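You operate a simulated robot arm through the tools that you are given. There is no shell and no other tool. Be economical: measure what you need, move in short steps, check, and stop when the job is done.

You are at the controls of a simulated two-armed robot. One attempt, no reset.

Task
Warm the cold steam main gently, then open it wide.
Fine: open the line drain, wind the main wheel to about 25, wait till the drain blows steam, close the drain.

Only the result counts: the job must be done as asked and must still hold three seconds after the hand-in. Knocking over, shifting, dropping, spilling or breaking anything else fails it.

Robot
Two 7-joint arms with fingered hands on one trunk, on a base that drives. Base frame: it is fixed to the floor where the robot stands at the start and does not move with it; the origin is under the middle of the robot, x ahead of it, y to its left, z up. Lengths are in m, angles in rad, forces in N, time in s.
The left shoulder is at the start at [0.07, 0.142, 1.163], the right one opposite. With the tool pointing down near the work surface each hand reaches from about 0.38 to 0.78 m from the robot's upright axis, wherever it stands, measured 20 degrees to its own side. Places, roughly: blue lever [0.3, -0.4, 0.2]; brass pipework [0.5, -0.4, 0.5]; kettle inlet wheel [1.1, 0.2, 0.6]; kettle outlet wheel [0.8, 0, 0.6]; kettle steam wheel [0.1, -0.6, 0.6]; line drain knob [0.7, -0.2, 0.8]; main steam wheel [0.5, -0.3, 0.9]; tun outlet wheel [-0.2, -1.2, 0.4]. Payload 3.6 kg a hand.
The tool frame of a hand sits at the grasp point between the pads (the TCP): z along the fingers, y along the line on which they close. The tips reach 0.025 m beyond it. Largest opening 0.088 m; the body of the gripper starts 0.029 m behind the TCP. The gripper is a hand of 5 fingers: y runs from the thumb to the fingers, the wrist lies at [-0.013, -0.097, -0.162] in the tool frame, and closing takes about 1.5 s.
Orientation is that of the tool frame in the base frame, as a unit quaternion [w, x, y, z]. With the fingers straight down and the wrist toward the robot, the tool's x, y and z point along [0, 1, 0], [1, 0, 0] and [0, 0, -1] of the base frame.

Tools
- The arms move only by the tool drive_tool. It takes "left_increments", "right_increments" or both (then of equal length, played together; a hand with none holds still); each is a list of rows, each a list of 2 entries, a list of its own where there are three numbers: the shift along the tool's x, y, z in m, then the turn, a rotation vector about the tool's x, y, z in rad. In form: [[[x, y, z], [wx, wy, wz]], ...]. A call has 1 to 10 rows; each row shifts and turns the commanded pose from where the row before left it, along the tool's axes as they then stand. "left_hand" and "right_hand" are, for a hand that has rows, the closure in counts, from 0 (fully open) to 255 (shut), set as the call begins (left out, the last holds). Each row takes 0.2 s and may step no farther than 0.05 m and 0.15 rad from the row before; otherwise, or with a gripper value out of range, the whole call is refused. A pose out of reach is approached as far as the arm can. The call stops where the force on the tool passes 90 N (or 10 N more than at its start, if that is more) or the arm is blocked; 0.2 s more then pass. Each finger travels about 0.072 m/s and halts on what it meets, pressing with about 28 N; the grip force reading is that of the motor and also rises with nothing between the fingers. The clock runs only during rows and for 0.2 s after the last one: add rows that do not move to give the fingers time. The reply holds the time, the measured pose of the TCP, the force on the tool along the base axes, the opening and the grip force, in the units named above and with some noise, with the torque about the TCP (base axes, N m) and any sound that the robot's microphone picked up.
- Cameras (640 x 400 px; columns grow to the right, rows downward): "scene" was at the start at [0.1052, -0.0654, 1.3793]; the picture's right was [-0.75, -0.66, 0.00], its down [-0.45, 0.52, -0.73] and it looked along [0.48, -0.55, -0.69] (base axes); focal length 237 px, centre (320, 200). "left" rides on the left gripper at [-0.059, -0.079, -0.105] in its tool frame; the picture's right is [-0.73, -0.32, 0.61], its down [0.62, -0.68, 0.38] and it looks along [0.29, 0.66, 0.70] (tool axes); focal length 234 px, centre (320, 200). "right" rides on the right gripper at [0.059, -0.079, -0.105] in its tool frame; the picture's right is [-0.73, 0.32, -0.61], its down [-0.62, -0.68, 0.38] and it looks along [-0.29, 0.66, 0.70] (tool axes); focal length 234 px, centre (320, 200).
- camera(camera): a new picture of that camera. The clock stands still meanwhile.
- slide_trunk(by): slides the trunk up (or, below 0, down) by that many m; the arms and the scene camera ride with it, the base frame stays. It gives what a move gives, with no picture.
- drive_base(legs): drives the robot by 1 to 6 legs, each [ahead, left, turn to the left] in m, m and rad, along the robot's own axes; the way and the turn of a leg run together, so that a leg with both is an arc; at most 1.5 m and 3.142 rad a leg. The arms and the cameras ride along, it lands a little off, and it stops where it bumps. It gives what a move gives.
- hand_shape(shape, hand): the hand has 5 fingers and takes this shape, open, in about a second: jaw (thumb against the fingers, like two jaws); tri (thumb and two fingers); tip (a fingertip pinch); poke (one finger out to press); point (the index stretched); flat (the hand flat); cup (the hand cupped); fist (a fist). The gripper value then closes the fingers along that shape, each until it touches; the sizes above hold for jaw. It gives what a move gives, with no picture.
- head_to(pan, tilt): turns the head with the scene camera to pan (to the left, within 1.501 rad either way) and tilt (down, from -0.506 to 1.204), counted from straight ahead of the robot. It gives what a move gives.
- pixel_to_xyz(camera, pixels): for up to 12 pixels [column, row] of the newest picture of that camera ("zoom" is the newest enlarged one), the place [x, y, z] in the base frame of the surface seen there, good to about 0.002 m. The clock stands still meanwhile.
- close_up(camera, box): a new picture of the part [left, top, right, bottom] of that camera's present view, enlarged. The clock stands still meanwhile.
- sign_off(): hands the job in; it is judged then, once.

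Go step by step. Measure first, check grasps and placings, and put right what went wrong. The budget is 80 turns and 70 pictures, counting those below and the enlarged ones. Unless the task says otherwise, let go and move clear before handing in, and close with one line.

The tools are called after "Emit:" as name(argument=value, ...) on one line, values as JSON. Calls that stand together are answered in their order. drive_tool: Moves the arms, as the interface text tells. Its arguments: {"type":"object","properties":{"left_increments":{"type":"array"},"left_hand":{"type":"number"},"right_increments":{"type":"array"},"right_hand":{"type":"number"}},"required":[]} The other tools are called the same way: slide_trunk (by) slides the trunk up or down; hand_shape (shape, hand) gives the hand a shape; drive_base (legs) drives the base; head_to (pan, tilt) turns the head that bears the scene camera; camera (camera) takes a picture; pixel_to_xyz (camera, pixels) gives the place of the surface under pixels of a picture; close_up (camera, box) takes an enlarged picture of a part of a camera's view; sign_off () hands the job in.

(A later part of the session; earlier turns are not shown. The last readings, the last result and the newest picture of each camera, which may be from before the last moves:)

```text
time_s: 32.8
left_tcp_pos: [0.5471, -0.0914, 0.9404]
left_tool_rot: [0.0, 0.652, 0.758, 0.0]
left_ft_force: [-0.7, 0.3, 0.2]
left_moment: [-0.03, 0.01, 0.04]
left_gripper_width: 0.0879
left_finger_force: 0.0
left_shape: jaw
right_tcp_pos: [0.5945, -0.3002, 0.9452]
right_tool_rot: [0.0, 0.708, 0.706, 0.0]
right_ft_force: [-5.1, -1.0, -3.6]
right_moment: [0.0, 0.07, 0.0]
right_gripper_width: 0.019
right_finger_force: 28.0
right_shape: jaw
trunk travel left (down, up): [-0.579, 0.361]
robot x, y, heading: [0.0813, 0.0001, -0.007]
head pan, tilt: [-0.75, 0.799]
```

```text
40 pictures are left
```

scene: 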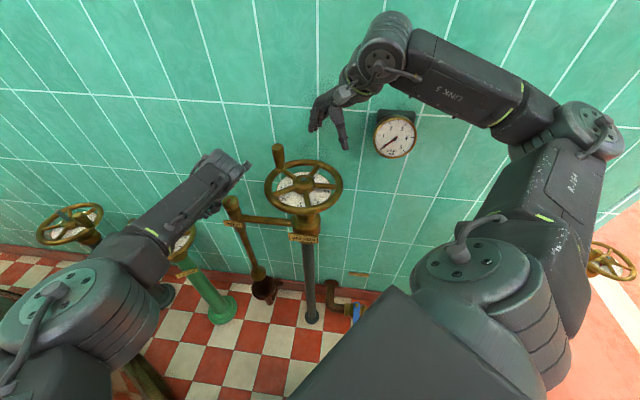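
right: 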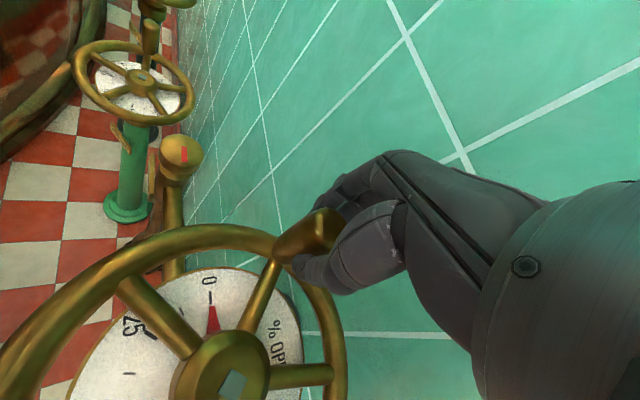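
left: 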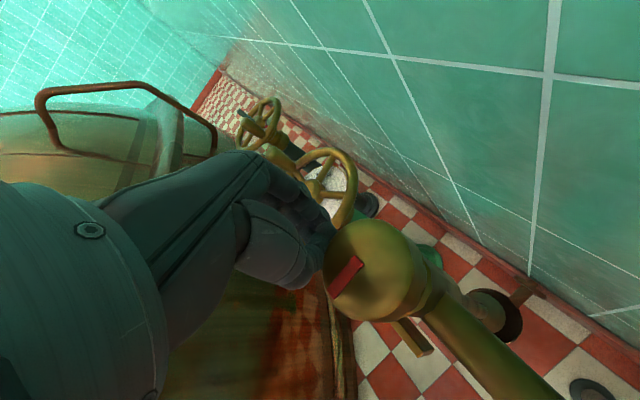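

Peg held. I'll wind CCW 0.4 rad along the peg's circle, turning the hand with it.

Emit:
drive_tool(right_increments=[[[0.00884, -0.00044, 0], [0, 0, -0.1]], [[0.00884, -0.00044, 0], [0, 0, -0.1]], [[0.00884, -0.00044, 0], [0, 0, -0.1]], [[0.00884, -0.00044, 0], [0, 0, -0.1]]])

Emit:
camera(camera="right")

Emit:
close_up(camera="scene", box=[220, 130, 400, 320])

```text
time_s: 33.8
left_tcp_pos: [0.5459, -0.092, 0.9405]
left_tool_rot: [-0.001, 0.653, 0.757, 0.001]
left_ft_force: [0.0, -0.3, -0.6]
left_moment: [0.01, 0.0, 0.01]
left_gripper_width: 0.0876
left_finger_force: 0.0
left_shape: jaw
right_tcp_pos: [0.5856, -0.267, 0.9442]
right_tool_rot: [-0.001, 0.553, 0.833, 0.0]
right_ft_force: [-6.4, -7.3, -3.1]
right_moment: [-0.17, 0.11, -0.03]
right_gripper_width: 0.019
right_finger_force: 27.9
right_shape: jaw
trunk travel left (down, up): [-0.579, 0.361]
robot x, y, heading: [0.0825, -0.0029, -0.0]
head pan, tilt: [-0.75, 0.799]
```

```text
39 pictures are left
```

right: 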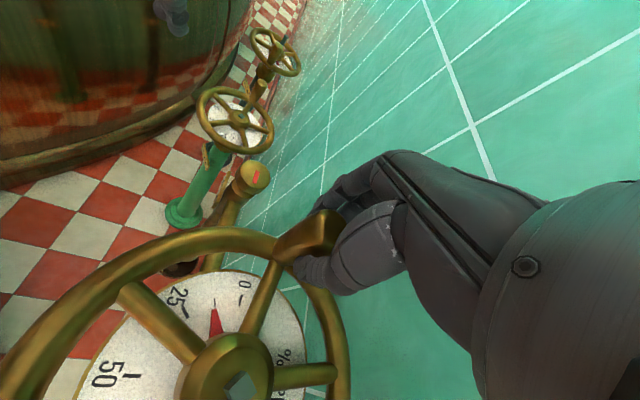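

```text
2.11 times, centred on (310, 225) of scene
```

zoom: 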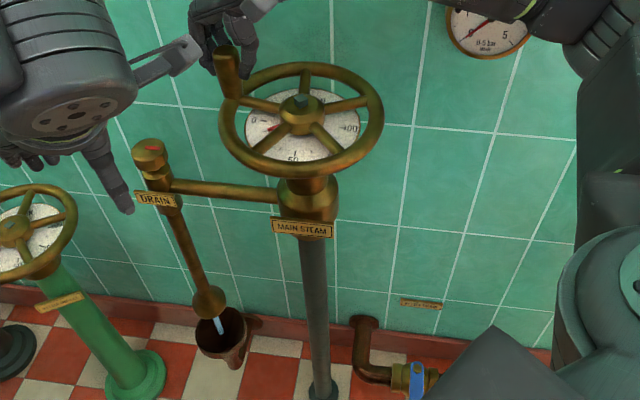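

The pointer moves one-to-one with the wheel and is about midway to 25. I'll wind another 0.385 rad.

Emit:
drive_tool(right_increments=[[[0.00884, -0.00044, 0], [0, 0, -0.1]], [[0.00884, -0.00044, 0], [0, 0, -0.1]], [[0.00884, -0.00044, 0], [0, 0, -0.1]], [[0.0075, -0.0003, 0], [0, 0, -0.085]]])

Emit:
close_up(camera="right", box=[100, 200, 340, 400])

Emit:
close_up(camera="scene", box=[220, 130, 400, 320])

```text
time_s: 34.8
left_tcp_pos: [0.5481, -0.089, 0.9412]
left_tool_rot: [0.001, 0.652, 0.758, 0.0]
left_ft_force: [-0.4, 0.3, 0.6]
left_moment: [0.0, 0.0, -0.01]
left_gripper_width: 0.0878
left_finger_force: 0.0
left_shape: jaw
right_tcp_pos: [0.5536, -0.2332, 0.9442]
right_tool_rot: [0.003, 0.425, 0.905, 0.002]
right_ft_force: [3.4, -2.0, 8.8]
right_moment: [0.08, -0.2, 0.03]
right_gripper_width: 0.0195
right_finger_force: 27.5
right_shape: jaw
right hand out of reach, approached as far as the arm can: row 3, 4
trunk travel left (down, up): [-0.579, 0.361]
robot x, y, heading: [0.0792, -0.0043, 0.001]
head pan, tilt: [-0.75, 0.799]
```

```text
2.00 times, centred on (220, 300) of right
```

zoom: 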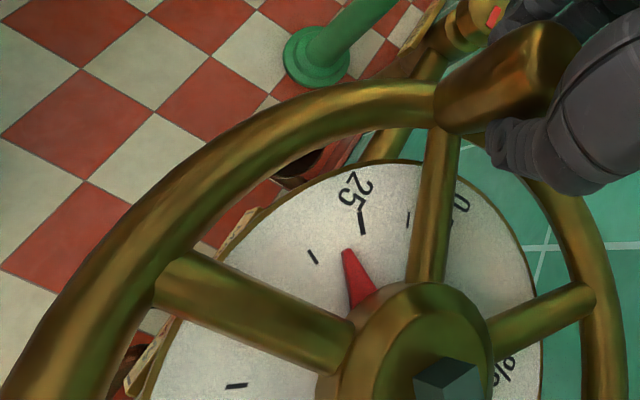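

```text
2.11 times, centred on (310, 225) of scene
```

zoom: 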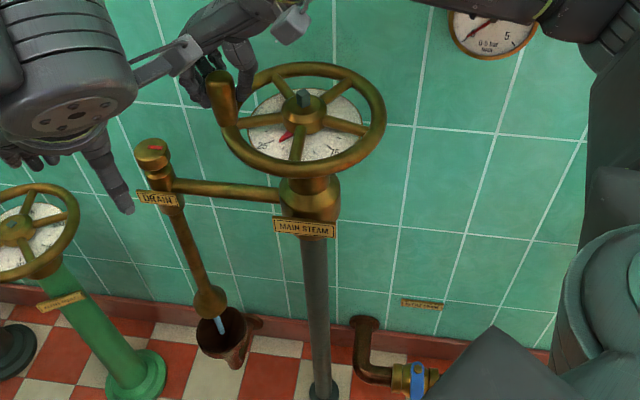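

The arm hit a limit and the pointer looks slightly past 25. I'll measure the pointer and marks.

Emit:
close_up(camera="right", box=[220, 260, 300, 340])

Emit:
pixel_to_xyz(camera="right", pixels=[[274, 326], [281, 312], [274, 328], [282, 344], [304, 308], [256, 328], [218, 393]])

```text
5.00 times, centred on (260, 300) of right
```

zoom: 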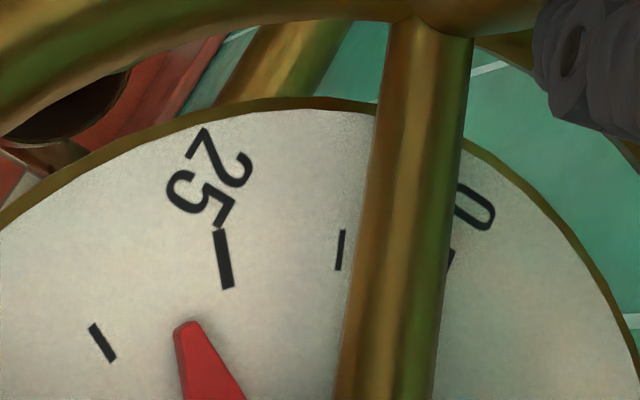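

```text
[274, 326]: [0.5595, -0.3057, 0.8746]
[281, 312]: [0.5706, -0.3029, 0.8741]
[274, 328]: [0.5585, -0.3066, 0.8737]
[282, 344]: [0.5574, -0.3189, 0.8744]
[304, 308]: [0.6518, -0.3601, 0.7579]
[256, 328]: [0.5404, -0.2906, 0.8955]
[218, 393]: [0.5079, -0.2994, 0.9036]
```

Emit:
pixel_to_xyz(camera="zoom", pixels=[[221, 232], [228, 286], [187, 325], [215, 390], [93, 327], [112, 358], [342, 232], [338, 268], [452, 252]])

```text
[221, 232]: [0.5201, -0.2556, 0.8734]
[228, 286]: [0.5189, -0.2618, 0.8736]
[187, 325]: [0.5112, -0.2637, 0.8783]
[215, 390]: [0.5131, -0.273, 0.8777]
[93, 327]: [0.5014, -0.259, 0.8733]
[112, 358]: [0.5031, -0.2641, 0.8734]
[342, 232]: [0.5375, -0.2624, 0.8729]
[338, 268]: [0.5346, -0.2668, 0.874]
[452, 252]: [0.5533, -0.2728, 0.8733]
```

The pointer is about 8° past the 25 mark, reading roughly 30. I'll back it off about 0.15 rad.

Emit:
drive_tool(right_increments=[[[-0.0063, 0.0019, 0], [0, 0, 0]], [[-0.0063, 0.0019, 0], [0, 0, 0]], [[0, 0, 0], [0, 0, 0]]])

Emit:
close_up(camera="right", box=[180, 240, 300, 360])

Emit:
close_up(camera="scene", box=[220, 130, 400, 320])

```text
time_s: 35.6
left_tcp_pos: [0.5455, -0.0889, 0.9423]
left_tool_rot: [0.002, 0.653, 0.758, 0.0]
left_ft_force: [0.5, 0.6, 0.2]
left_moment: [-0.01, 0.03, 0.0]
left_gripper_width: 0.0879
left_finger_force: 0.1
left_shape: jaw
right_tcp_pos: [0.5521, -0.2344, 0.9426]
right_tool_rot: [0.002, 0.425, 0.905, 0.0]
right_ft_force: [5.6, 3.0, 16.4]
right_moment: [0.18, -0.21, 0.03]
right_gripper_width: 0.0195
right_finger_force: 28.0
right_shape: jaw
right hand out of reach, approached as far as the arm can: row 1, 2
trunk travel left (down, up): [-0.579, 0.361]
robot x, y, heading: [0.0797, -0.0039, 0.002]
head pan, tilt: [-0.75, 0.799]
```

```text
3.33 times, centred on (240, 300) of right
```

zoom: 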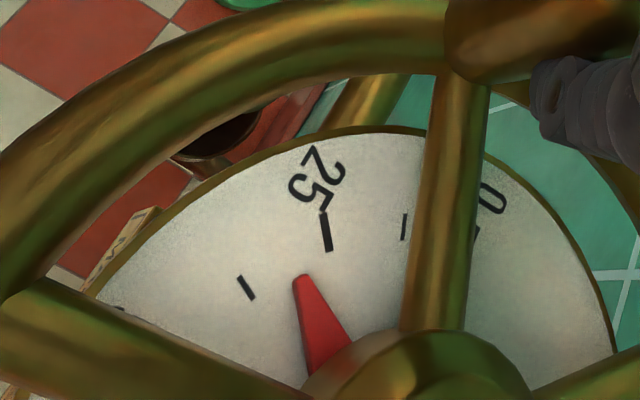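

```text
2.11 times, centred on (310, 225) of scene
```

zoom: 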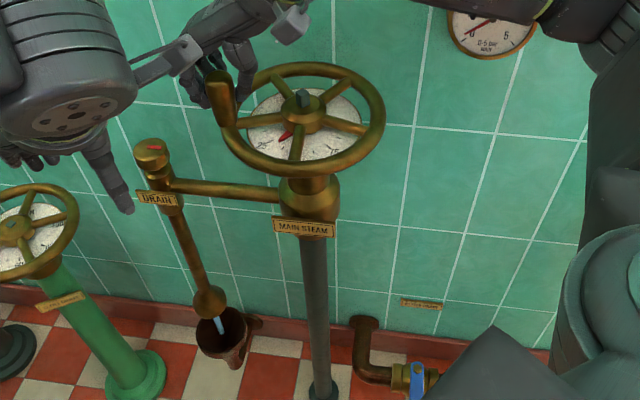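

The wrist turn is what's limiting. I'll rotate the hand back 0.25 rad while shifting the peg CW.

Emit:
drive_tool(right_increments=[[[0, 0, 0], [0, 0, 0.1]], [[0, 0, 0], [0, 0, 0.1]], [[-0.005, 0.005, 0], [0, 0, 0.05]], [[-0.005, 0.005, 0], [0, 0, 0]], [[0, 0, 0], [0, 0, 0]]])

Emit:
close_up(camera="right", box=[180, 240, 300, 360])

```text
time_s: 36.8
left_tcp_pos: [0.5448, -0.0912, 0.9411]
left_tool_rot: [0.0, 0.654, 0.757, 0.001]
left_ft_force: [0.3, 0.0, 0.4]
left_moment: [0.02, -0.02, 0.0]
left_gripper_width: 0.0879
left_finger_force: 0.2
left_shape: jaw
right_tcp_pos: [0.5649, -0.2394, 0.9433]
right_tool_rot: [0.001, 0.52, 0.854, 0.0]
right_ft_force: [-9.7, -3.5, 11.8]
right_moment: [-0.03, 0.08, -0.04]
right_gripper_width: 0.0194
right_finger_force: 27.7
right_shape: jaw
trunk travel left (down, up): [-0.579, 0.361]
robot x, y, heading: [0.0828, -0.0026, 0.002]
head pan, tilt: [-0.75, 0.799]
```

```text
3.33 times, centred on (240, 300) of right
```

zoom: 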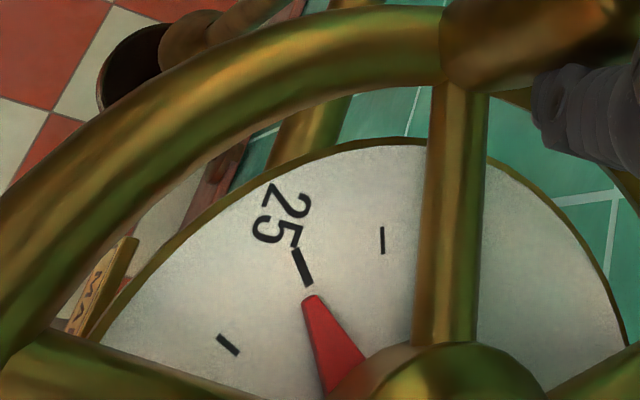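

The pointer now lines up with the 25 mark. I'll release the wheel, move the right hand clear, and watch the drain.

Emit:
drive_tool(right_increments=[[[0, 0, 0], [0, 0, 0]], [[0, 0, 0], [0, 0, 0]], [[0, 0, 0], [0, 0, 0]], [[0, 0, 0], [0, 0, 0]], [[0, 0, -0.04], [0, 0, 0]], [[0, 0, -0.04], [0, 0, 0]], [[0, 0, -0.04], [0, 0, 0]], [[-0.045, 0, 0], [0, 0, 0.15]], [[-0.045, 0, 0], [0, 0, 0.15]], [[-0.03, 0, 0], [0, 0, 0.15]]], right_hand=0)

Emit:
close_up(camera="scene", box=[200, 130, 440, 320])

```text
time_s: 39.0
left_tcp_pos: [0.5438, -0.0799, 0.9439]
left_tool_rot: [0.004, 0.652, 0.758, -0.003]
left_ft_force: [0.9, -0.6, -1.0]
left_moment: [-0.01, -0.01, 0.0]
left_gripper_width: 0.0876
left_finger_force: 0.1
left_shape: jaw
right_tcp_pos: [0.6047, -0.3343, 1.0686]
right_tool_rot: [0.005, 0.695, 0.719, -0.002]
right_ft_force: [-22.8, 42.5, -3.0]
right_moment: [-0.71, -0.32, 1.07]
right_gripper_width: 0.0879
right_finger_force: 0.1
right_shape: jaw
trunk travel left (down, up): [-0.579, 0.361]
robot x, y, heading: [0.0818, 0.0031, 0.0]
head pan, tilt: [-0.75, 0.799]
```

```text
2.11 times, centred on (320, 225) of scene
```

zoom: 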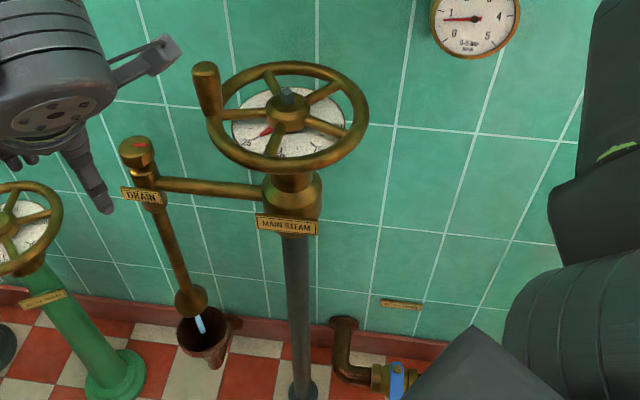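

The gauge is up to about 0.9 bar. The right hand is pressing on the wall (42 N), so I'll pull it back at once.

Emit:
drive_tool(right_increments=[[[0.025, -0.03, 0], [0, 0, 0]], [[0, -0.045, 0], [0, 0, 0]], [[0, -0.045, 0], [0, 0, 0]], [[0, -0.04, 0], [0, 0, 0]]])

Emit:
camera(camera="scene")

```text
time_s: 40.0
left_tcp_pos: [0.5473, -0.09, 0.9399]
left_tool_rot: [-0.001, 0.652, 0.758, -0.001]
left_ft_force: [0.7, 0.5, 0.8]
left_moment: [0.0, 0.0, -0.02]
left_gripper_width: 0.0877
left_finger_force: 0.0
left_shape: jaw
right_tcp_pos: [0.4864, -0.31, 1.0537]
right_tool_rot: [0.0, 0.696, 0.718, 0.0]
right_ft_force: [-0.1, -0.2, 1.0]
right_moment: [-0.02, -0.01, -0.02]
right_gripper_width: 0.0879
right_finger_force: 0.2
right_shape: jaw
right hand out of reach, approached as far as the arm can: row 3, 4
trunk travel left (down, up): [-0.579, 0.361]
robot x, y, heading: [0.0784, -0.0002, -0.005]
head pan, tilt: [-0.75, 0.799]
```

```text
30 pictures are left
```

scene: 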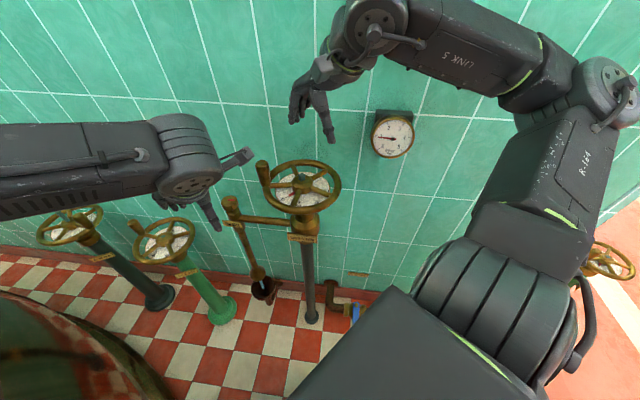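

Wheel and drain stand as set. I'll bring the left hand back above the knob while waiting, and keep watching the drain.

Emit:
drive_tool(left_increments=[[[-0.0347, 0.0352, 0], [0, 0, 0]], [[-0.0347, 0.0352, 0], [0, 0, 0]], [[-0.0347, 0.0352, 0], [0, 0, 0]], [[0, 0, 0.035], [0, 0, 0]], [[0, 0, 0.035], [0, 0, 0]], [[0, 0, 0], [0, 0, 0]], [[0, 0, 0], [0, 0, 0]], [[0, 0, 0], [0, 0, 0]], [[0, 0, 0], [0, 0, 0]], [[0, 0, 0], [0, 0, 0]]])

Emit:
close_up(camera="scene", box=[200, 110, 420, 320])

```text
time_s: 42.2
left_tcp_pos: [0.6694, -0.1778, 0.8697]
left_tool_rot: [0.0, 0.653, 0.757, 0.0]
left_ft_force: [0.4, 1.2, 0.4]
left_moment: [-0.02, 0.01, -0.01]
left_gripper_width: 0.088
left_finger_force: 0.0
left_shape: jaw
right_tcp_pos: [0.4861, -0.3108, 1.053]
right_tool_rot: [0.002, 0.697, 0.717, 0.0]
right_ft_force: [0.6, 0.3, -0.2]
right_moment: [-0.02, -0.02, 0.0]
right_gripper_width: 0.0876
right_finger_force: 0.0
right_shape: jaw
trunk travel left (down, up): [-0.579, 0.361]
robot x, y, heading: [0.0785, 0.0025, -0.002]
head pan, tilt: [-0.75, 0.799]
```

```text
1.90 times, centred on (310, 215) of scene
```

zoom: 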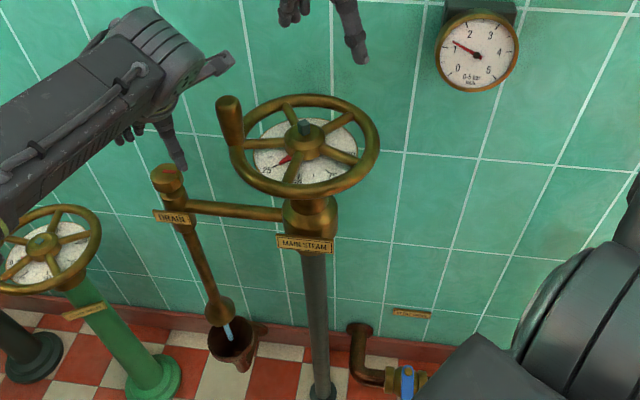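

Still water at the drain mouth (228,332), and the gauge reads just over 1 bar. I'll wait longer.

Emit:
drive_tool(left_increments=[[[0, 0, 0], [0, 0, 0]], [[0, 0, 0], [0, 0, 0]], [[0, 0, 0], [0, 0, 0]], [[0, 0, 0], [0, 0, 0]], [[0, 0, 0], [0, 0, 0]], [[0, 0, 0], [0, 0, 0]], [[0, 0, 0], [0, 0, 0]], [[0, 0, 0], [0, 0, 0]], [[0, 0, 0], [0, 0, 0]], [[0, 0, 0], [0, 0, 0]]])

Emit:
drive_tool(left_increments=[[[0, 0, 0], [0, 0, 0]], [[0, 0, 0], [0, 0, 0]], [[0, 0, 0], [0, 0, 0]], [[0, 0, 0], [0, 0, 0]], [[0, 0, 0], [0, 0, 0]], [[0, 0, 0], [0, 0, 0]], [[0, 0, 0], [0, 0, 0]], [[0, 0, 0], [0, 0, 0]], [[0, 0, 0], [0, 0, 0]], [[0, 0, 0], [0, 0, 0]]])

Emit:
close_up(camera="scene", box=[200, 110, 420, 320])

```text
time_s: 44.4
left_tcp_pos: [0.6687, -0.1783, 0.8693]
left_tool_rot: [0.0, 0.651, 0.759, 0.0]
left_ft_force: [-0.4, 1.0, -0.2]
left_moment: [-0.01, -0.01, -0.03]
left_gripper_width: 0.0879
left_finger_force: 0.0
left_shape: jaw
right_tcp_pos: [0.4855, -0.3109, 1.0534]
right_tool_rot: [0.0, 0.697, 0.717, 0.0]
right_ft_force: [-0.3, -0.3, -1.4]
right_moment: [-0.02, 0.0, 0.01]
right_gripper_width: 0.088
right_finger_force: 0.1
right_shape: jaw
trunk travel left (down, up): [-0.579, 0.361]
robot x, y, heading: [0.0813, 0.0009, -0.002]
head pan, tilt: [-0.75, 0.799]
```

```text
time_s: 46.6
left_tcp_pos: [0.6695, -0.1762, 0.8687]
left_tool_rot: [0.0, 0.652, 0.758, 0.001]
left_ft_force: [0.4, -0.3, -0.3]
left_moment: [0.01, 0.02, -0.02]
left_gripper_width: 0.088
left_finger_force: 0.0
left_shape: jaw
right_tcp_pos: [0.4862, -0.31, 1.0547]
right_tool_rot: [0.001, 0.696, 0.718, 0.0]
right_ft_force: [0.5, -0.2, 0.0]
right_moment: [0.04, -0.01, -0.01]
right_gripper_width: 0.0881
right_finger_force: 0.0
right_shape: jaw
trunk travel left (down, up): [-0.579, 0.361]
robot x, y, heading: [0.0812, -0.0017, -0.008]
head pan, tilt: [-0.75, 0.799]
```

```text
1.90 times, centred on (310, 215) of scene
```

zoom: 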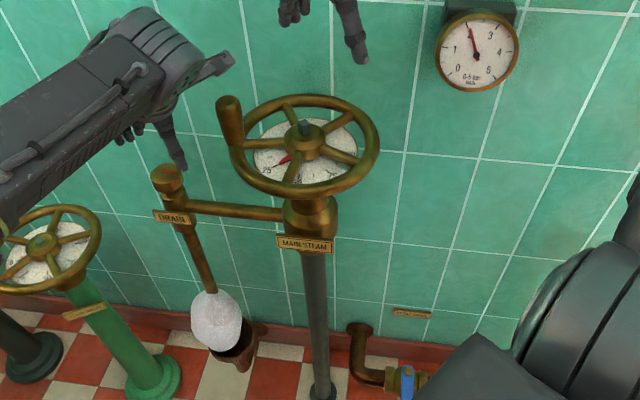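

A white steam plume now blows at the drain mouth (215,320), and the gauge reads about 2 bar. I'll descend, grip the knob and turn it back CW.

Emit:
drive_tool(left_increments=[[[0, -0.0015, 0.026], [0, 0, 0]], [[0, 0, 0.026], [0, 0, 0]]])

Emit:
drive_tool(left_increments=[[[0, 0, 0], [0, 0, 0]], [[0, 0, 0], [0, 0, 0]], [[0, 0, 0], [0, 0, 0]], [[0, 0, 0], [0, 0, 0]], [[0, 0, 0], [0, 0, 0]], [[0, 0, 0], [0, 0, 0]], [[0, 0, 0], [0, 0, 0]], [[0, 0, 0], [0, 0, 0.15]], [[0, 0, 0], [0, 0, 0.15]], [[0, 0, 0], [0, 0, 0.15]]], left_hand=255)

Emit:
close_up(camera="left", box=[200, 130, 440, 340])

```text
time_s: 47.2
left_tcp_pos: [0.667, -0.1777, 0.8166]
left_tool_rot: [0.0, 0.653, 0.757, 0.0]
left_ft_force: [0.1, -0.4, -0.4]
left_moment: [-0.01, 0.02, -0.01]
left_gripper_width: 0.0878
left_finger_force: 0.0
left_shape: jaw
right_tcp_pos: [0.4865, -0.3107, 1.0547]
right_tool_rot: [0.002, 0.696, 0.718, -0.001]
right_ft_force: [0.0, 0.4, -0.7]
right_moment: [-0.01, -0.01, 0.03]
right_gripper_width: 0.0875
right_finger_force: 0.1
right_shape: jaw
trunk travel left (down, up): [-0.579, 0.361]
robot x, y, heading: [0.083, 0.0037, -0.001]
head pan, tilt: [-0.75, 0.799]
```

```text
time_s: 49.4
left_tcp_pos: [0.6666, -0.1751, 0.8172]
left_tool_rot: [0.0, 0.805, 0.593, 0.002]
left_ft_force: [-8.9, 3.3, -2.0]
left_moment: [0.05, 0.22, 0.03]
left_gripper_width: 0.0339
left_finger_force: 27.7
left_shape: jaw
right_tcp_pos: [0.4848, -0.3096, 1.0555]
right_tool_rot: [0.001, 0.697, 0.717, 0.0]
right_ft_force: [0.1, -0.3, -0.6]
right_moment: [0.0, 0.01, 0.04]
right_gripper_width: 0.0878
right_finger_force: 0.0
right_shape: jaw
trunk travel left (down, up): [-0.579, 0.361]
robot x, y, heading: [0.0818, -0.0008, -0.003]
head pan, tilt: [-0.75, 0.799]
```

```text
1.90 times, centred on (320, 235) of left
```

zoom: 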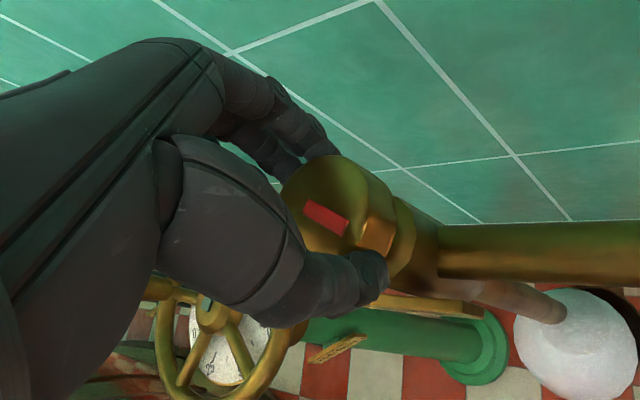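

The knob follows the hand. I'll turn on to about 80° in total.

Emit:
drive_tool(left_increments=[[[0, 0, 0], [0, 0, 0.15]], [[0, 0, 0], [0, 0, 0.15]], [[0, 0, 0], [0, 0, 0.15]], [[0, 0, 0], [0, 0, 0.15]], [[0, 0, 0], [0, 0, 0.15]], [[0, 0, 0], [0, 0, 0.1]]])

Emit:
close_up(camera="left", box=[200, 130, 440, 340])

```text
time_s: 50.8
left_tcp_pos: [0.6663, -0.1741, 0.8173]
left_tool_rot: [0.001, 0.978, 0.208, 0.0]
left_ft_force: [-4.2, 9.9, -1.1]
left_moment: [0.2, 0.07, 0.02]
left_gripper_width: 0.0335
left_finger_force: 27.6
left_shape: jaw
right_tcp_pos: [0.4868, -0.3084, 1.0541]
right_tool_rot: [0.002, 0.697, 0.717, -0.001]
right_ft_force: [-0.1, 0.3, -0.5]
right_moment: [-0.01, 0.02, 0.0]
right_gripper_width: 0.0877
right_finger_force: 0.1
right_shape: jaw
trunk travel left (down, up): [-0.579, 0.361]
robot x, y, heading: [0.0789, -0.0017, -0.002]
head pan, tilt: [-0.75, 0.799]
```

```text
1.90 times, centred on (320, 235) of left
```

zoom: 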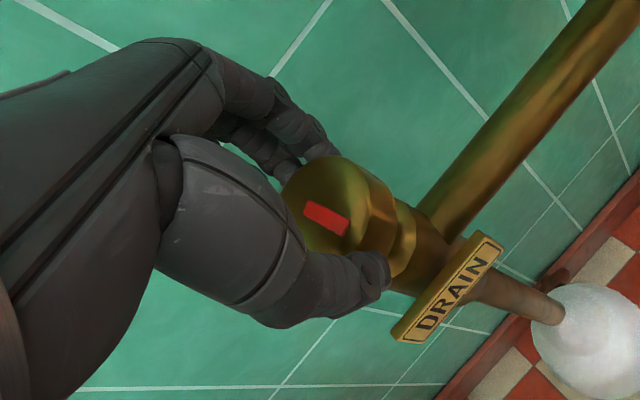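

About 13° remains, with steam still blowing. I'll try 0.28 rad more here.

Emit:
drive_tool(left_increments=[[[0, 0, 0], [0, 0, 0.14]], [[0, 0, 0], [0, 0, 0.14]]])

Emit:
close_up(camera="left", box=[200, 130, 440, 340])

```text
time_s: 51.4
left_tcp_pos: [0.6671, -0.1742, 0.8173]
left_tool_rot: [0.001, 0.998, 0.071, 0.0]
left_ft_force: [-0.5, 12.7, 2.3]
left_moment: [0.24, -0.02, 0.02]
left_gripper_width: 0.0333
left_finger_force: 28.2
left_shape: jaw
right_tcp_pos: [0.487, -0.3089, 1.0541]
right_tool_rot: [0.002, 0.697, 0.717, 0.0]
right_ft_force: [0.3, 0.2, -0.8]
right_moment: [-0.03, -0.01, -0.05]
right_gripper_width: 0.0876
right_finger_force: 0.1
right_shape: jaw
trunk travel left (down, up): [-0.579, 0.361]
robot x, y, heading: [0.0816, 0.0027, 0.002]
head pan, tilt: [-0.75, 0.799]
```

```text
1.90 times, centred on (320, 235) of left
```

zoom: 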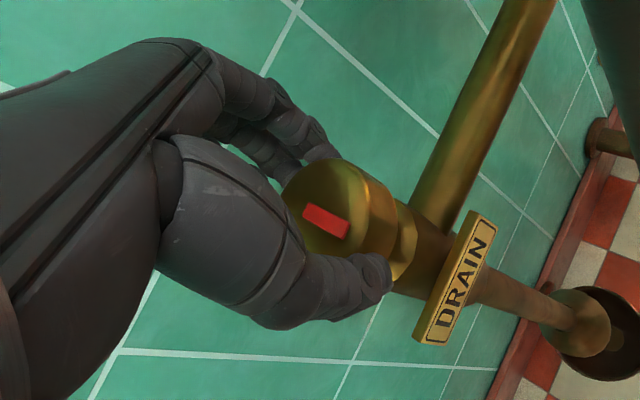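

The steam has stopped. I'll check the mark angle and nudge it to the stop.

Emit:
pixel_to_xyz(camera="zoom", pixels=[[308, 209], [344, 231]])

Emit:
drive_tool(left_increments=[[[0, 0, 0], [0, 0, 0.12]], [[0, 0, 0], [0, 0, 0.06]]])

Emit:
close_up(camera="left", box=[200, 130, 440, 340])

```text
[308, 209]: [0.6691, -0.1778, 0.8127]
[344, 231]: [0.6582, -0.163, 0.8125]
```

```text
time_s: 52.0
left_tcp_pos: [0.6528, -0.1715, 0.817]
left_tool_rot: [0.001, 1.0, -0.02, -0.001]
left_ft_force: [15.6, 1.4, -1.0]
left_moment: [0.01, -0.29, 0.21]
left_gripper_width: 0.0302
left_finger_force: 28.2
left_shape: jaw
left hand out of reach, approached as far as the arm can: row 1, 2
right_tcp_pos: [0.4891, -0.31, 1.0536]
right_tool_rot: [0.0, 0.697, 0.717, -0.002]
right_ft_force: [-1.1, 0.3, 0.2]
right_moment: [-0.04, 0.02, 0.0]
right_gripper_width: 0.0878
right_finger_force: 0.1
right_shape: jaw
trunk travel left (down, up): [-0.579, 0.361]
robot x, y, heading: [0.0809, 0.0029, -0.006]
head pan, tilt: [-0.75, 0.799]
```

```text
1.90 times, centred on (320, 235) of left
```

zoom: 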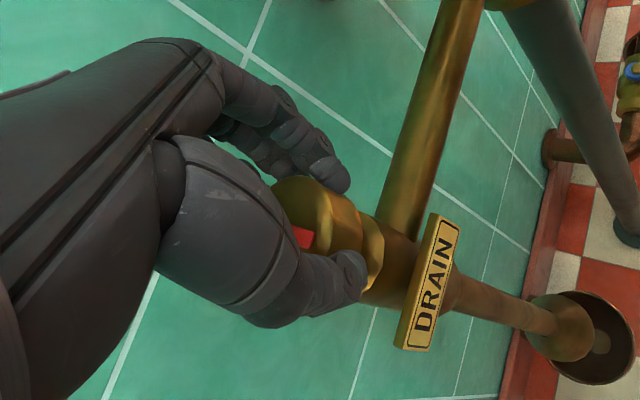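

The mark is back at its closed angle (~127°) and the drain is dry. I'll release the knob and retract the left hand.

Emit:
drive_tool(left_increments=[[[0, 0, 0], [0, 0, 0]], [[0, 0, 0], [0, 0, 0]], [[0, 0, 0], [0, 0, 0]], [[0, 0, 0], [0, 0, 0]], [[0, 0, -0.04], [0, 0, 0]], [[0, 0, -0.04], [0, 0, 0]], [[0, 0, -0.04], [0, 0, 0]], [[-0.03, -0.035, 0], [0, 0, -0.1]], [[-0.03, -0.035, 0], [0, 0, -0.1]], [[-0.03, -0.035, 0], [0, 0, -0.1]]], left_hand=0)

Emit:
drive_tool(left_increments=[[[-0.03, -0.03, 0], [0, 0, -0.15]], [[-0.03, -0.03, 0], [0, 0, -0.15]], [[0, -0.03, 0], [0, 0, -0.15]], [[0, 0, 0], [0, 0, -0.15]]])

Emit:
camera(camera="scene")

```text
time_s: 54.2
left_tcp_pos: [0.5492, -0.0713, 0.9375]
left_tool_rot: [-0.001, 0.991, 0.131, 0.0]
left_ft_force: [-0.6, -0.2, 0.5]
left_moment: [-0.01, 0.02, -0.01]
left_gripper_width: 0.0874
left_finger_force: 0.1
left_shape: jaw
right_tcp_pos: [0.4852, -0.3082, 1.0559]
right_tool_rot: [0.001, 0.696, 0.718, 0.0]
right_ft_force: [-0.7, 0.5, -0.1]
right_moment: [0.0, 0.0, 0.0]
right_gripper_width: 0.0877
right_finger_force: 0.0
right_shape: jaw
trunk travel left (down, up): [-0.579, 0.361]
robot x, y, heading: [0.0787, 0.0004, -0.002]
head pan, tilt: [-0.75, 0.799]
```

```text
time_s: 55.2
left_tcp_pos: [0.4629, -0.0099, 0.9363]
left_tool_rot: [-0.001, 0.909, 0.417, 0.001]
left_ft_force: [0.7, 0.3, 0.1]
left_moment: [0.02, 0.03, 0.0]
left_gripper_width: 0.0878
left_finger_force: 0.1
left_shape: jaw
right_tcp_pos: [0.4858, -0.3112, 1.0526]
right_tool_rot: [0.0, 0.696, 0.718, 0.001]
right_ft_force: [0.0, -0.1, 0.3]
right_moment: [0.03, -0.02, 0.01]
right_gripper_width: 0.0876
right_finger_force: 0.1
right_shape: jaw
trunk travel left (down, up): [-0.579, 0.361]
robot x, y, heading: [0.0807, 0.0008, -0.003]
head pan, tilt: [-0.75, 0.799]
```

```text
23 pictures are left
```

scene: 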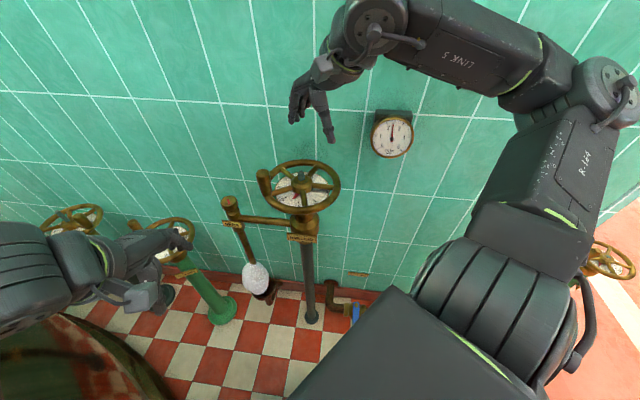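

A white plume shows at (255,277) again, so the release must have dragged the knob back open. I'll zoom in.

Emit:
close_up(camera="scene", box=[215, 185, 255, 225])

Emit:
close_up(camera="scene", box=[200, 110, 420, 320])

```text
10.00 times, centred on (235, 205) of scene
```

zoom: 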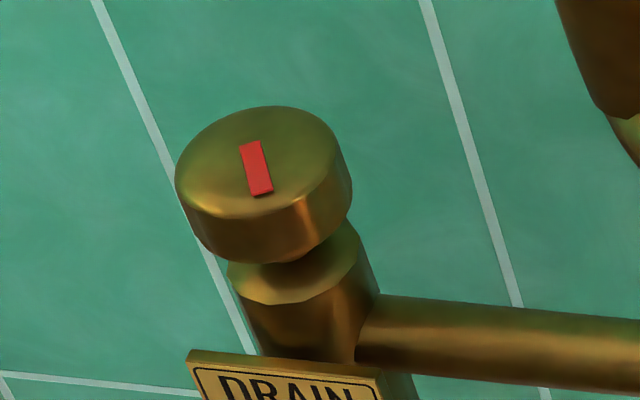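

```text
1.90 times, centred on (310, 215) of scene
```

zoom: 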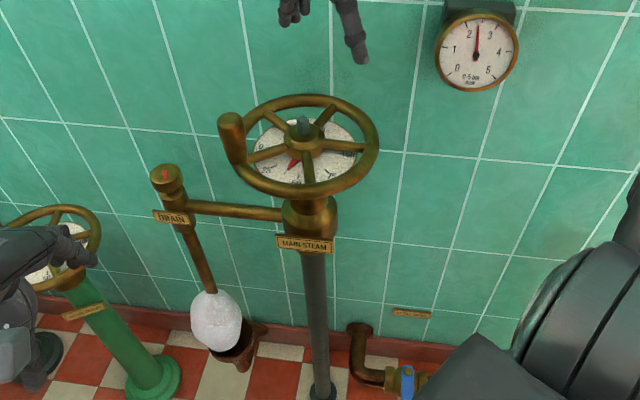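

The mark is about 20° off closed, and the wheel's peg looks shifted too. I'll read the dial.

Emit:
close_up(camera="scene", box=[260, 150, 350, 220])

Emit:
camera(camera="right")

```text
5.71 times, centred on (305, 185) of scene
```

zoom: 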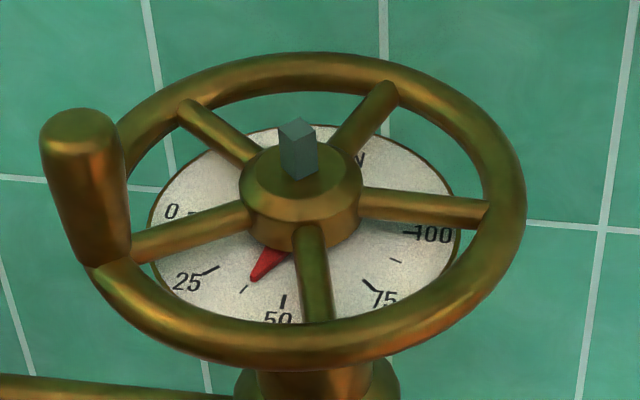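

```text
19 pictures are left
```

right: 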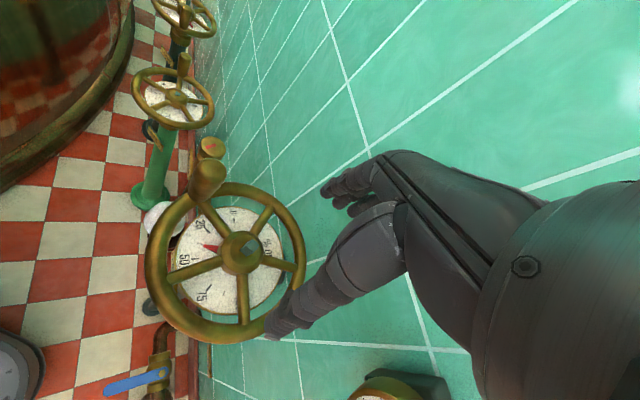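

The pointer reads about 37. The left hand brushed the peg while retracting. Steam had already blown, so the main is warm and this does no harm. I'll re-close the drain with a centred grip first.

Emit:
drive_tool(left_increments=[[[0.001, 0.044, 0], [0, 0, 0]], [[0.001, 0.044, 0], [0, 0, 0]], [[0.001, 0.044, 0], [0, 0, 0]], [[0.001, 0.044, 0], [0, 0, 0]], [[0.001, 0.044, 0], [0, 0, 0]], [[0.001, 0.044, 0], [0, 0, 0]], [[0, 0, 0.02], [0, 0, -0.07]], [[0, 0, 0.02], [0, 0, -0.07]], [[0, 0, 0.02], [0, 0, -0.06]]])

```text
time_s: 57.2
left_tcp_pos: [0.6678, -0.1769, 0.8781]
left_tool_rot: [0.0, 0.862, 0.506, 0.0]
left_ft_force: [-0.6, 0.3, -0.7]
left_moment: [0.0, 0.01, -0.02]
left_gripper_width: 0.0878
left_finger_force: 0.0
left_shape: jaw
right_tcp_pos: [0.4862, -0.3113, 1.0529]
right_tool_rot: [0.0, 0.697, 0.717, 0.0]
right_ft_force: [-0.3, -0.4, 0.0]
right_moment: [-0.01, 0.01, 0.01]
right_gripper_width: 0.0877
right_finger_force: 0.1
right_shape: jaw
trunk travel left (down, up): [-0.579, 0.361]
robot x, y, heading: [0.0788, 0.004, -0.005]
head pan, tilt: [-0.75, 0.799]
```

Centred at (0.668,-0.177). I'll descend, grip, and turn CW 0.5 rad.

Emit:
drive_tool(left_increments=[[[0, 0, 0.03], [0, 0, 0]], [[0, 0, 0.03], [0, 0, 0]], [[0, 0, 0], [0, 0, 0]]])

Emit:
drive_tool(left_increments=[[[0, 0, 0], [0, 0, 0]], [[0, 0, 0], [0, 0, 0]], [[0, 0, 0], [0, 0, 0]], [[0, 0, 0], [0, 0, 0]], [[0, 0, 0], [0, 0, 0]], [[0, 0, 0], [0, 0, 0]], [[0, 0, 0], [0, 0, 0.14]], [[0, 0, 0], [0, 0, 0.14]], [[0, 0, 0], [0, 0, 0.14]], [[0, 0, 0], [0, 0, 0.1]]], left_hand=255)

Emit:
close_up(camera="left", box=[200, 130, 440, 340])

```text
time_s: 58.0
left_tcp_pos: [0.6665, -0.1764, 0.819]
left_tool_rot: [0.0, 0.863, 0.505, 0.0]
left_ft_force: [-0.3, 0.2, -0.8]
left_moment: [-0.02, 0.03, 0.01]
left_gripper_width: 0.0879
left_finger_force: 0.1
left_shape: jaw
right_tcp_pos: [0.4873, -0.3104, 1.0541]
right_tool_rot: [0.002, 0.697, 0.717, 0.0]
right_ft_force: [0.8, 0.1, 0.5]
right_moment: [-0.02, 0.04, 0.0]
right_gripper_width: 0.0876
right_finger_force: 0.1
right_shape: jaw
trunk travel left (down, up): [-0.579, 0.361]
robot x, y, heading: [0.0794, -0.001, 0.001]
head pan, tilt: [-0.75, 0.799]
```

```text
time_s: 60.2
left_tcp_pos: [0.6655, -0.1756, 0.8176]
left_tool_rot: [0.001, 0.964, 0.267, 0.0]
left_ft_force: [-5.2, 9.2, -0.7]
left_moment: [0.22, 0.06, 0.02]
left_gripper_width: 0.0338
left_finger_force: 28.6
left_shape: jaw
right_tcp_pos: [0.4853, -0.3087, 1.055]
right_tool_rot: [0.002, 0.696, 0.718, -0.001]
right_ft_force: [0.5, 0.7, 0.6]
right_moment: [0.03, -0.02, 0.0]
right_gripper_width: 0.0876
right_finger_force: 0.1
right_shape: jaw
trunk travel left (down, up): [-0.579, 0.361]
robot x, y, heading: [0.0823, -0.0001, 0.001]
head pan, tilt: [-0.75, 0.799]
```

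```text
1.90 times, centred on (320, 235) of left
```

zoom: 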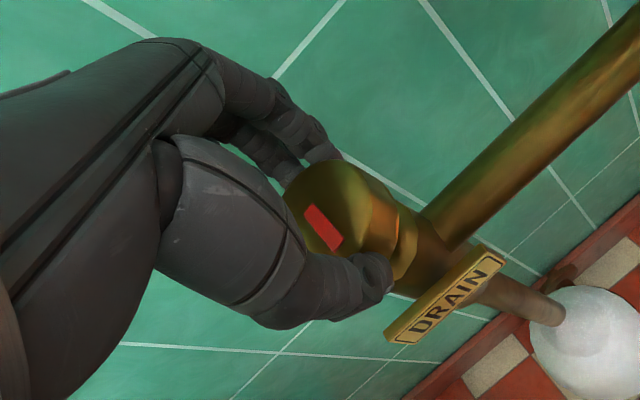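

Emit:
pixel_to_xyz(camera="zoom", pixels=[[309, 208], [336, 247]])

Emit:
drive_tool(left_increments=[[[0, 0, 0], [0, 0, 0.1]], [[0, 0, 0], [0, 0, 0.1]], [[0, 0, 0], [0, 0, 0]]])

Emit:
close_up(camera="left", box=[200, 130, 440, 340])

```text
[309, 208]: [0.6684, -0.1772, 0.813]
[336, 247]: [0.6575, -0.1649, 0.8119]
```

```text
time_s: 61.0
left_tcp_pos: [0.6662, -0.1757, 0.817]
left_tool_rot: [0.001, 0.986, 0.169, 0.001]
left_ft_force: [-4.6, 10.8, 2.6]
left_moment: [0.24, 0.1, 0.06]
left_gripper_width: 0.0338
left_finger_force: 28.1
left_shape: jaw
right_tcp_pos: [0.4858, -0.3077, 1.0558]
right_tool_rot: [0.002, 0.697, 0.717, 0.0]
right_ft_force: [-0.4, 0.4, 0.1]
right_moment: [-0.02, 0.01, -0.04]
right_gripper_width: 0.0877
right_finger_force: 0.1
right_shape: jaw
trunk travel left (down, up): [-0.579, 0.361]
robot x, y, heading: [0.0827, -0.0009, -0.002]
head pan, tilt: [-0.75, 0.799]
```

```text
1.90 times, centred on (320, 235) of left
```

zoom: 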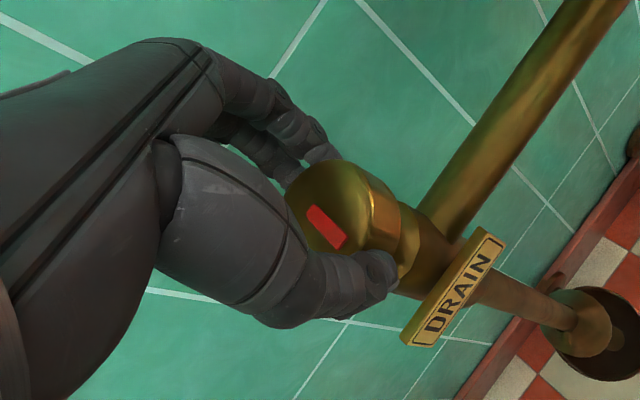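

The drain is shut with the knob centred. I'll nudge 0.08 rad more, release, lift straight up well above the wheel peg, then retract sideways.

Emit:
drive_tool(left_increments=[[[0, 0, 0], [0, 0, 0.08]], [[0, 0, 0], [0, 0, 0]]])

Emit:
drive_tool(left_increments=[[[0, 0, 0], [0, 0, 0]], [[0, 0, 0], [0, 0, 0]], [[0, 0, 0], [0, 0, 0]], [[0, 0, 0], [0, 0, 0]], [[0, 0, 0], [0, 0, 0]], [[0, 0, -0.03], [0, 0, 0]], [[0, 0, -0.04], [0, 0, 0]], [[0, 0, -0.04], [0, 0, 0]], [[0, 0, -0.04], [0, 0, 0]], [[0, 0, -0.04], [0, 0, 0]]], left_hand=0)

Emit:
drive_tool(left_increments=[[[0, -0.045, 0], [0, 0, 0]], [[0, -0.045, 0], [0, 0, 0]], [[0, -0.045, 0], [0, 0, -0.1]], [[-0.04, 0, 0], [0, 0, -0.15]], [[-0.04, 0, 0], [0, 0, -0.15]]])

Emit:
close_up(camera="scene", box=[200, 110, 420, 320])

```text
time_s: 61.6
left_tcp_pos: [0.6669, -0.1746, 0.8172]
left_tool_rot: [0.0, 0.992, 0.129, 0.0]
left_ft_force: [1.6, 10.8, 4.8]
left_moment: [0.28, 0.01, 0.14]
left_gripper_width: 0.0339
left_finger_force: 28.5
left_shape: jaw
right_tcp_pos: [0.4862, -0.3078, 1.055]
right_tool_rot: [0.002, 0.696, 0.718, -0.001]
right_ft_force: [0.2, -0.1, -0.8]
right_moment: [0.0, 0.03, -0.03]
right_gripper_width: 0.0876
right_finger_force: 0.1
right_shape: jaw
trunk travel left (down, up): [-0.579, 0.361]
robot x, y, heading: [0.0818, -0.0008, 0.0]
head pan, tilt: [-0.75, 0.799]
```

```text
time_s: 63.8
left_tcp_pos: [0.6664, -0.1773, 1.0055]
left_tool_rot: [-0.001, 0.991, 0.13, 0.0]
left_ft_force: [-0.2, 1.0, -0.8]
left_moment: [0.01, 0.03, 0.0]
left_gripper_width: 0.0877
left_finger_force: 0.1
left_shape: jaw
right_tcp_pos: [0.4853, -0.311, 1.0536]
right_tool_rot: [0.001, 0.697, 0.718, 0.001]
right_ft_force: [-0.8, 0.0, 0.2]
right_moment: [0.01, -0.01, -0.01]
right_gripper_width: 0.0878
right_finger_force: 0.0
right_shape: jaw
trunk travel left (down, up): [-0.579, 0.361]
robot x, y, heading: [0.081, 0.0017, -0.005]
head pan, tilt: [-0.75, 0.799]
```

```text
time_s: 65.0
left_tcp_pos: [0.5575, -0.0808, 1.0084]
left_tool_rot: [-0.001, 0.946, 0.325, 0.001]
left_ft_force: [-0.2, -0.4, 0.6]
left_moment: [0.0, -0.01, -0.01]
left_gripper_width: 0.0877
left_finger_force: 0.0
left_shape: jaw
right_tcp_pos: [0.4859, -0.3114, 1.0548]
right_tool_rot: [0.001, 0.696, 0.718, 0.001]
right_ft_force: [-0.7, -0.4, 0.5]
right_moment: [-0.02, 0.02, -0.01]
right_gripper_width: 0.0882
right_finger_force: 0.1
right_shape: jaw
trunk travel left (down, up): [-0.579, 0.361]
robot x, y, heading: [0.0809, 0.0004, -0.004]
head pan, tilt: [-0.75, 0.799]
```

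```text
1.90 times, centred on (310, 215) of scene
```

zoom: 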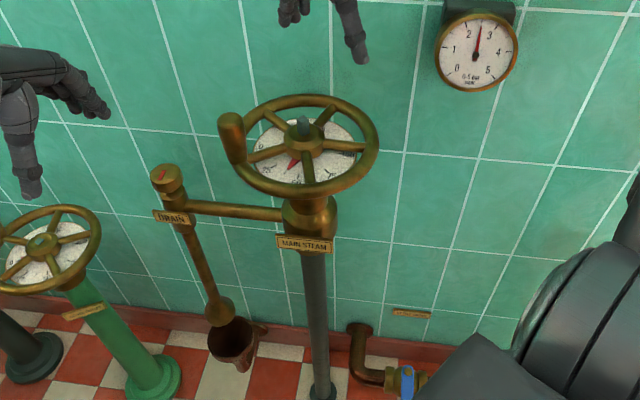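

The drain is dry and shut, and the gauge reads about 2.4 bar. I'll back the base 0.14 m so the right hand can follow the peg to its near side, then look.

Emit:
drive_base(legs=[[-0.14, 0, 0]])

Emit:
close_up(camera="scene", box=[160, 110, 380, 320])

```text
time_s: 66.3
left_tcp_pos: [0.4211, -0.0789, 1.0079]
left_tool_rot: [0.0, 0.945, 0.326, 0.001]
left_ft_force: [0.2, 0.4, 0.0]
left_moment: [-0.01, 0.0, -0.01]
left_gripper_width: 0.0875
left_finger_force: 0.1
left_shape: jaw
right_tcp_pos: [0.348, -0.3095, 1.0542]
right_tool_rot: [0.001, 0.696, 0.718, 0.0]
right_ft_force: [-0.1, -0.4, 0.2]
right_moment: [-0.01, 0.03, 0.04]
right_gripper_width: 0.0879
right_finger_force: 0.1
right_shape: jaw
trunk travel left (down, up): [-0.579, 0.361]
robot x, y, heading: [-0.0579, 0.0012, 0.003]
head pan, tilt: [-0.75, 0.799]
```

```text
1.90 times, centred on (270, 215) of scene
```

zoom: 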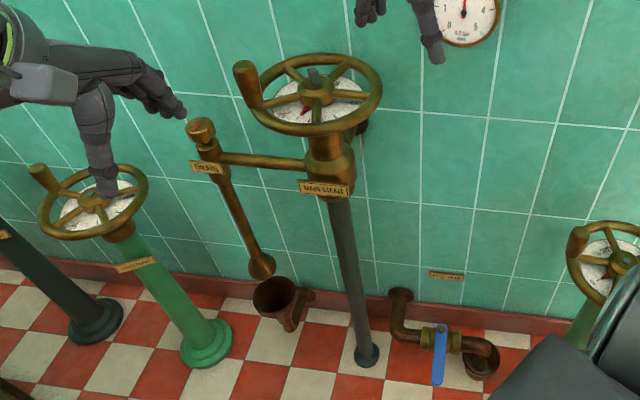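

Emit:
pixel_to_xyz(camera="zoom", pixels=[[243, 66], [240, 85], [256, 85], [250, 95], [317, 88], [314, 75]])

```text
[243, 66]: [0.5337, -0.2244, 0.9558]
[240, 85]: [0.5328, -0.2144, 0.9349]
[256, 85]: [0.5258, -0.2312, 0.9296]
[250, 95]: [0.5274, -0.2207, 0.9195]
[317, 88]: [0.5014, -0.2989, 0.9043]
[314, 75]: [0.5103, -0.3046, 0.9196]
```

The peg is at (0.536,-0.222). I'll move the left hand farther away while bringing the right hand down on the peg.

Emit:
drive_tool(left_increments=[[[0.015, -0.02, 0], [0, 0, 0]], [[0.015, -0.02, 0], [0, 0, 0]], [[0.015, -0.02, 0], [0, 0, 0]], [[0.015, -0.02, 0], [0, 0, 0]], [[0.015, -0.02, 0], [0, 0, 0]], [[0, 0, 0], [0, 0, 0]], [[0, 0, 0], [0, 0, 0]], [[0, 0, 0], [0, 0, 0]]], right_increments=[[[0.0163, 0.0381, 0], [0, 0, 0]], [[0.0163, 0.0381, 0], [0, 0, 0]], [[0.0163, 0.0381, 0], [0, 0, 0]], [[0.0163, 0.0381, 0], [0, 0, 0]], [[0.0163, 0.0381, 0], [0, 0, 0]], [[0, 0, 0.0365], [0, 0, 0]], [[0, 0, 0.0365], [0, 0, 0]], [[0, 0, 0.0365], [0, 0, 0]]])

Emit:
drive_tool(right_increments=[[[0, 0, 0], [0, 0, 0]], [[0, 0, 0], [0, 0, 0]], [[0, 0, 0], [0, 0, 0]], [[0, 0, 0], [0, 0, 0]], [[0, 0, 0], [0, 0, 0]], [[0, 0, 0], [0, 0, 0]], [[0, 0, 0], [0, 0, 0]]], right_hand=255)

Emit:
camera(camera="right")

```text
time_s: 68.2
left_tcp_pos: [0.4183, 0.0451, 1.0066]
left_tool_rot: [0.0, 0.945, 0.326, -0.001]
left_ft_force: [-0.4, -0.1, 0.1]
left_moment: [0.02, -0.02, 0.0]
left_gripper_width: 0.0875
left_finger_force: 0.0
left_shape: jaw
right_tcp_pos: [0.5341, -0.2217, 0.9444]
right_tool_rot: [0.001, 0.696, 0.718, 0.0]
right_ft_force: [0.3, -0.2, 0.2]
right_moment: [0.01, 0.01, 0.01]
right_gripper_width: 0.0881
right_finger_force: 0.2
right_shape: jaw
trunk travel left (down, up): [-0.579, 0.361]
robot x, y, heading: [-0.0558, -0.0033, 0.001]
head pan, tilt: [-0.75, 0.799]
```

```text
time_s: 69.8
left_tcp_pos: [0.4171, 0.0464, 1.0073]
left_tool_rot: [0.0, 0.946, 0.325, 0.001]
left_ft_force: [0.5, -0.7, -0.6]
left_moment: [-0.01, 0.02, 0.0]
left_gripper_width: 0.0878
left_finger_force: 0.1
left_shape: jaw
right_tcp_pos: [0.5337, -0.2209, 0.9464]
right_tool_rot: [0.001, 0.696, 0.718, 0.0]
right_ft_force: [-4.7, 0.6, -3.5]
right_moment: [0.03, 0.09, -0.02]
right_gripper_width: 0.0206
right_finger_force: 28.0
right_shape: jaw
trunk travel left (down, up): [-0.579, 0.361]
robot x, y, heading: [-0.0608, -0.0002, 0.0]
head pan, tilt: [-0.75, 0.799]
```

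```text
14 pictures are left
```

right: 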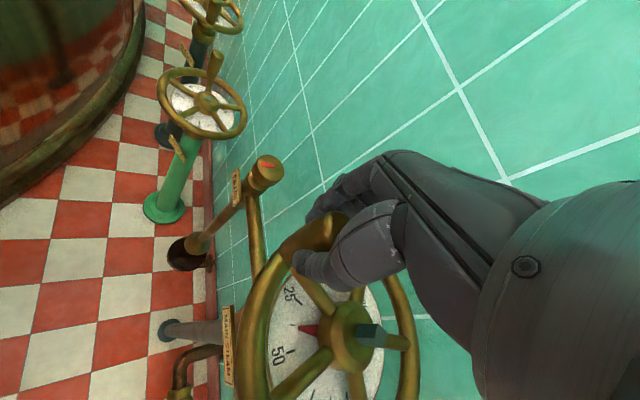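

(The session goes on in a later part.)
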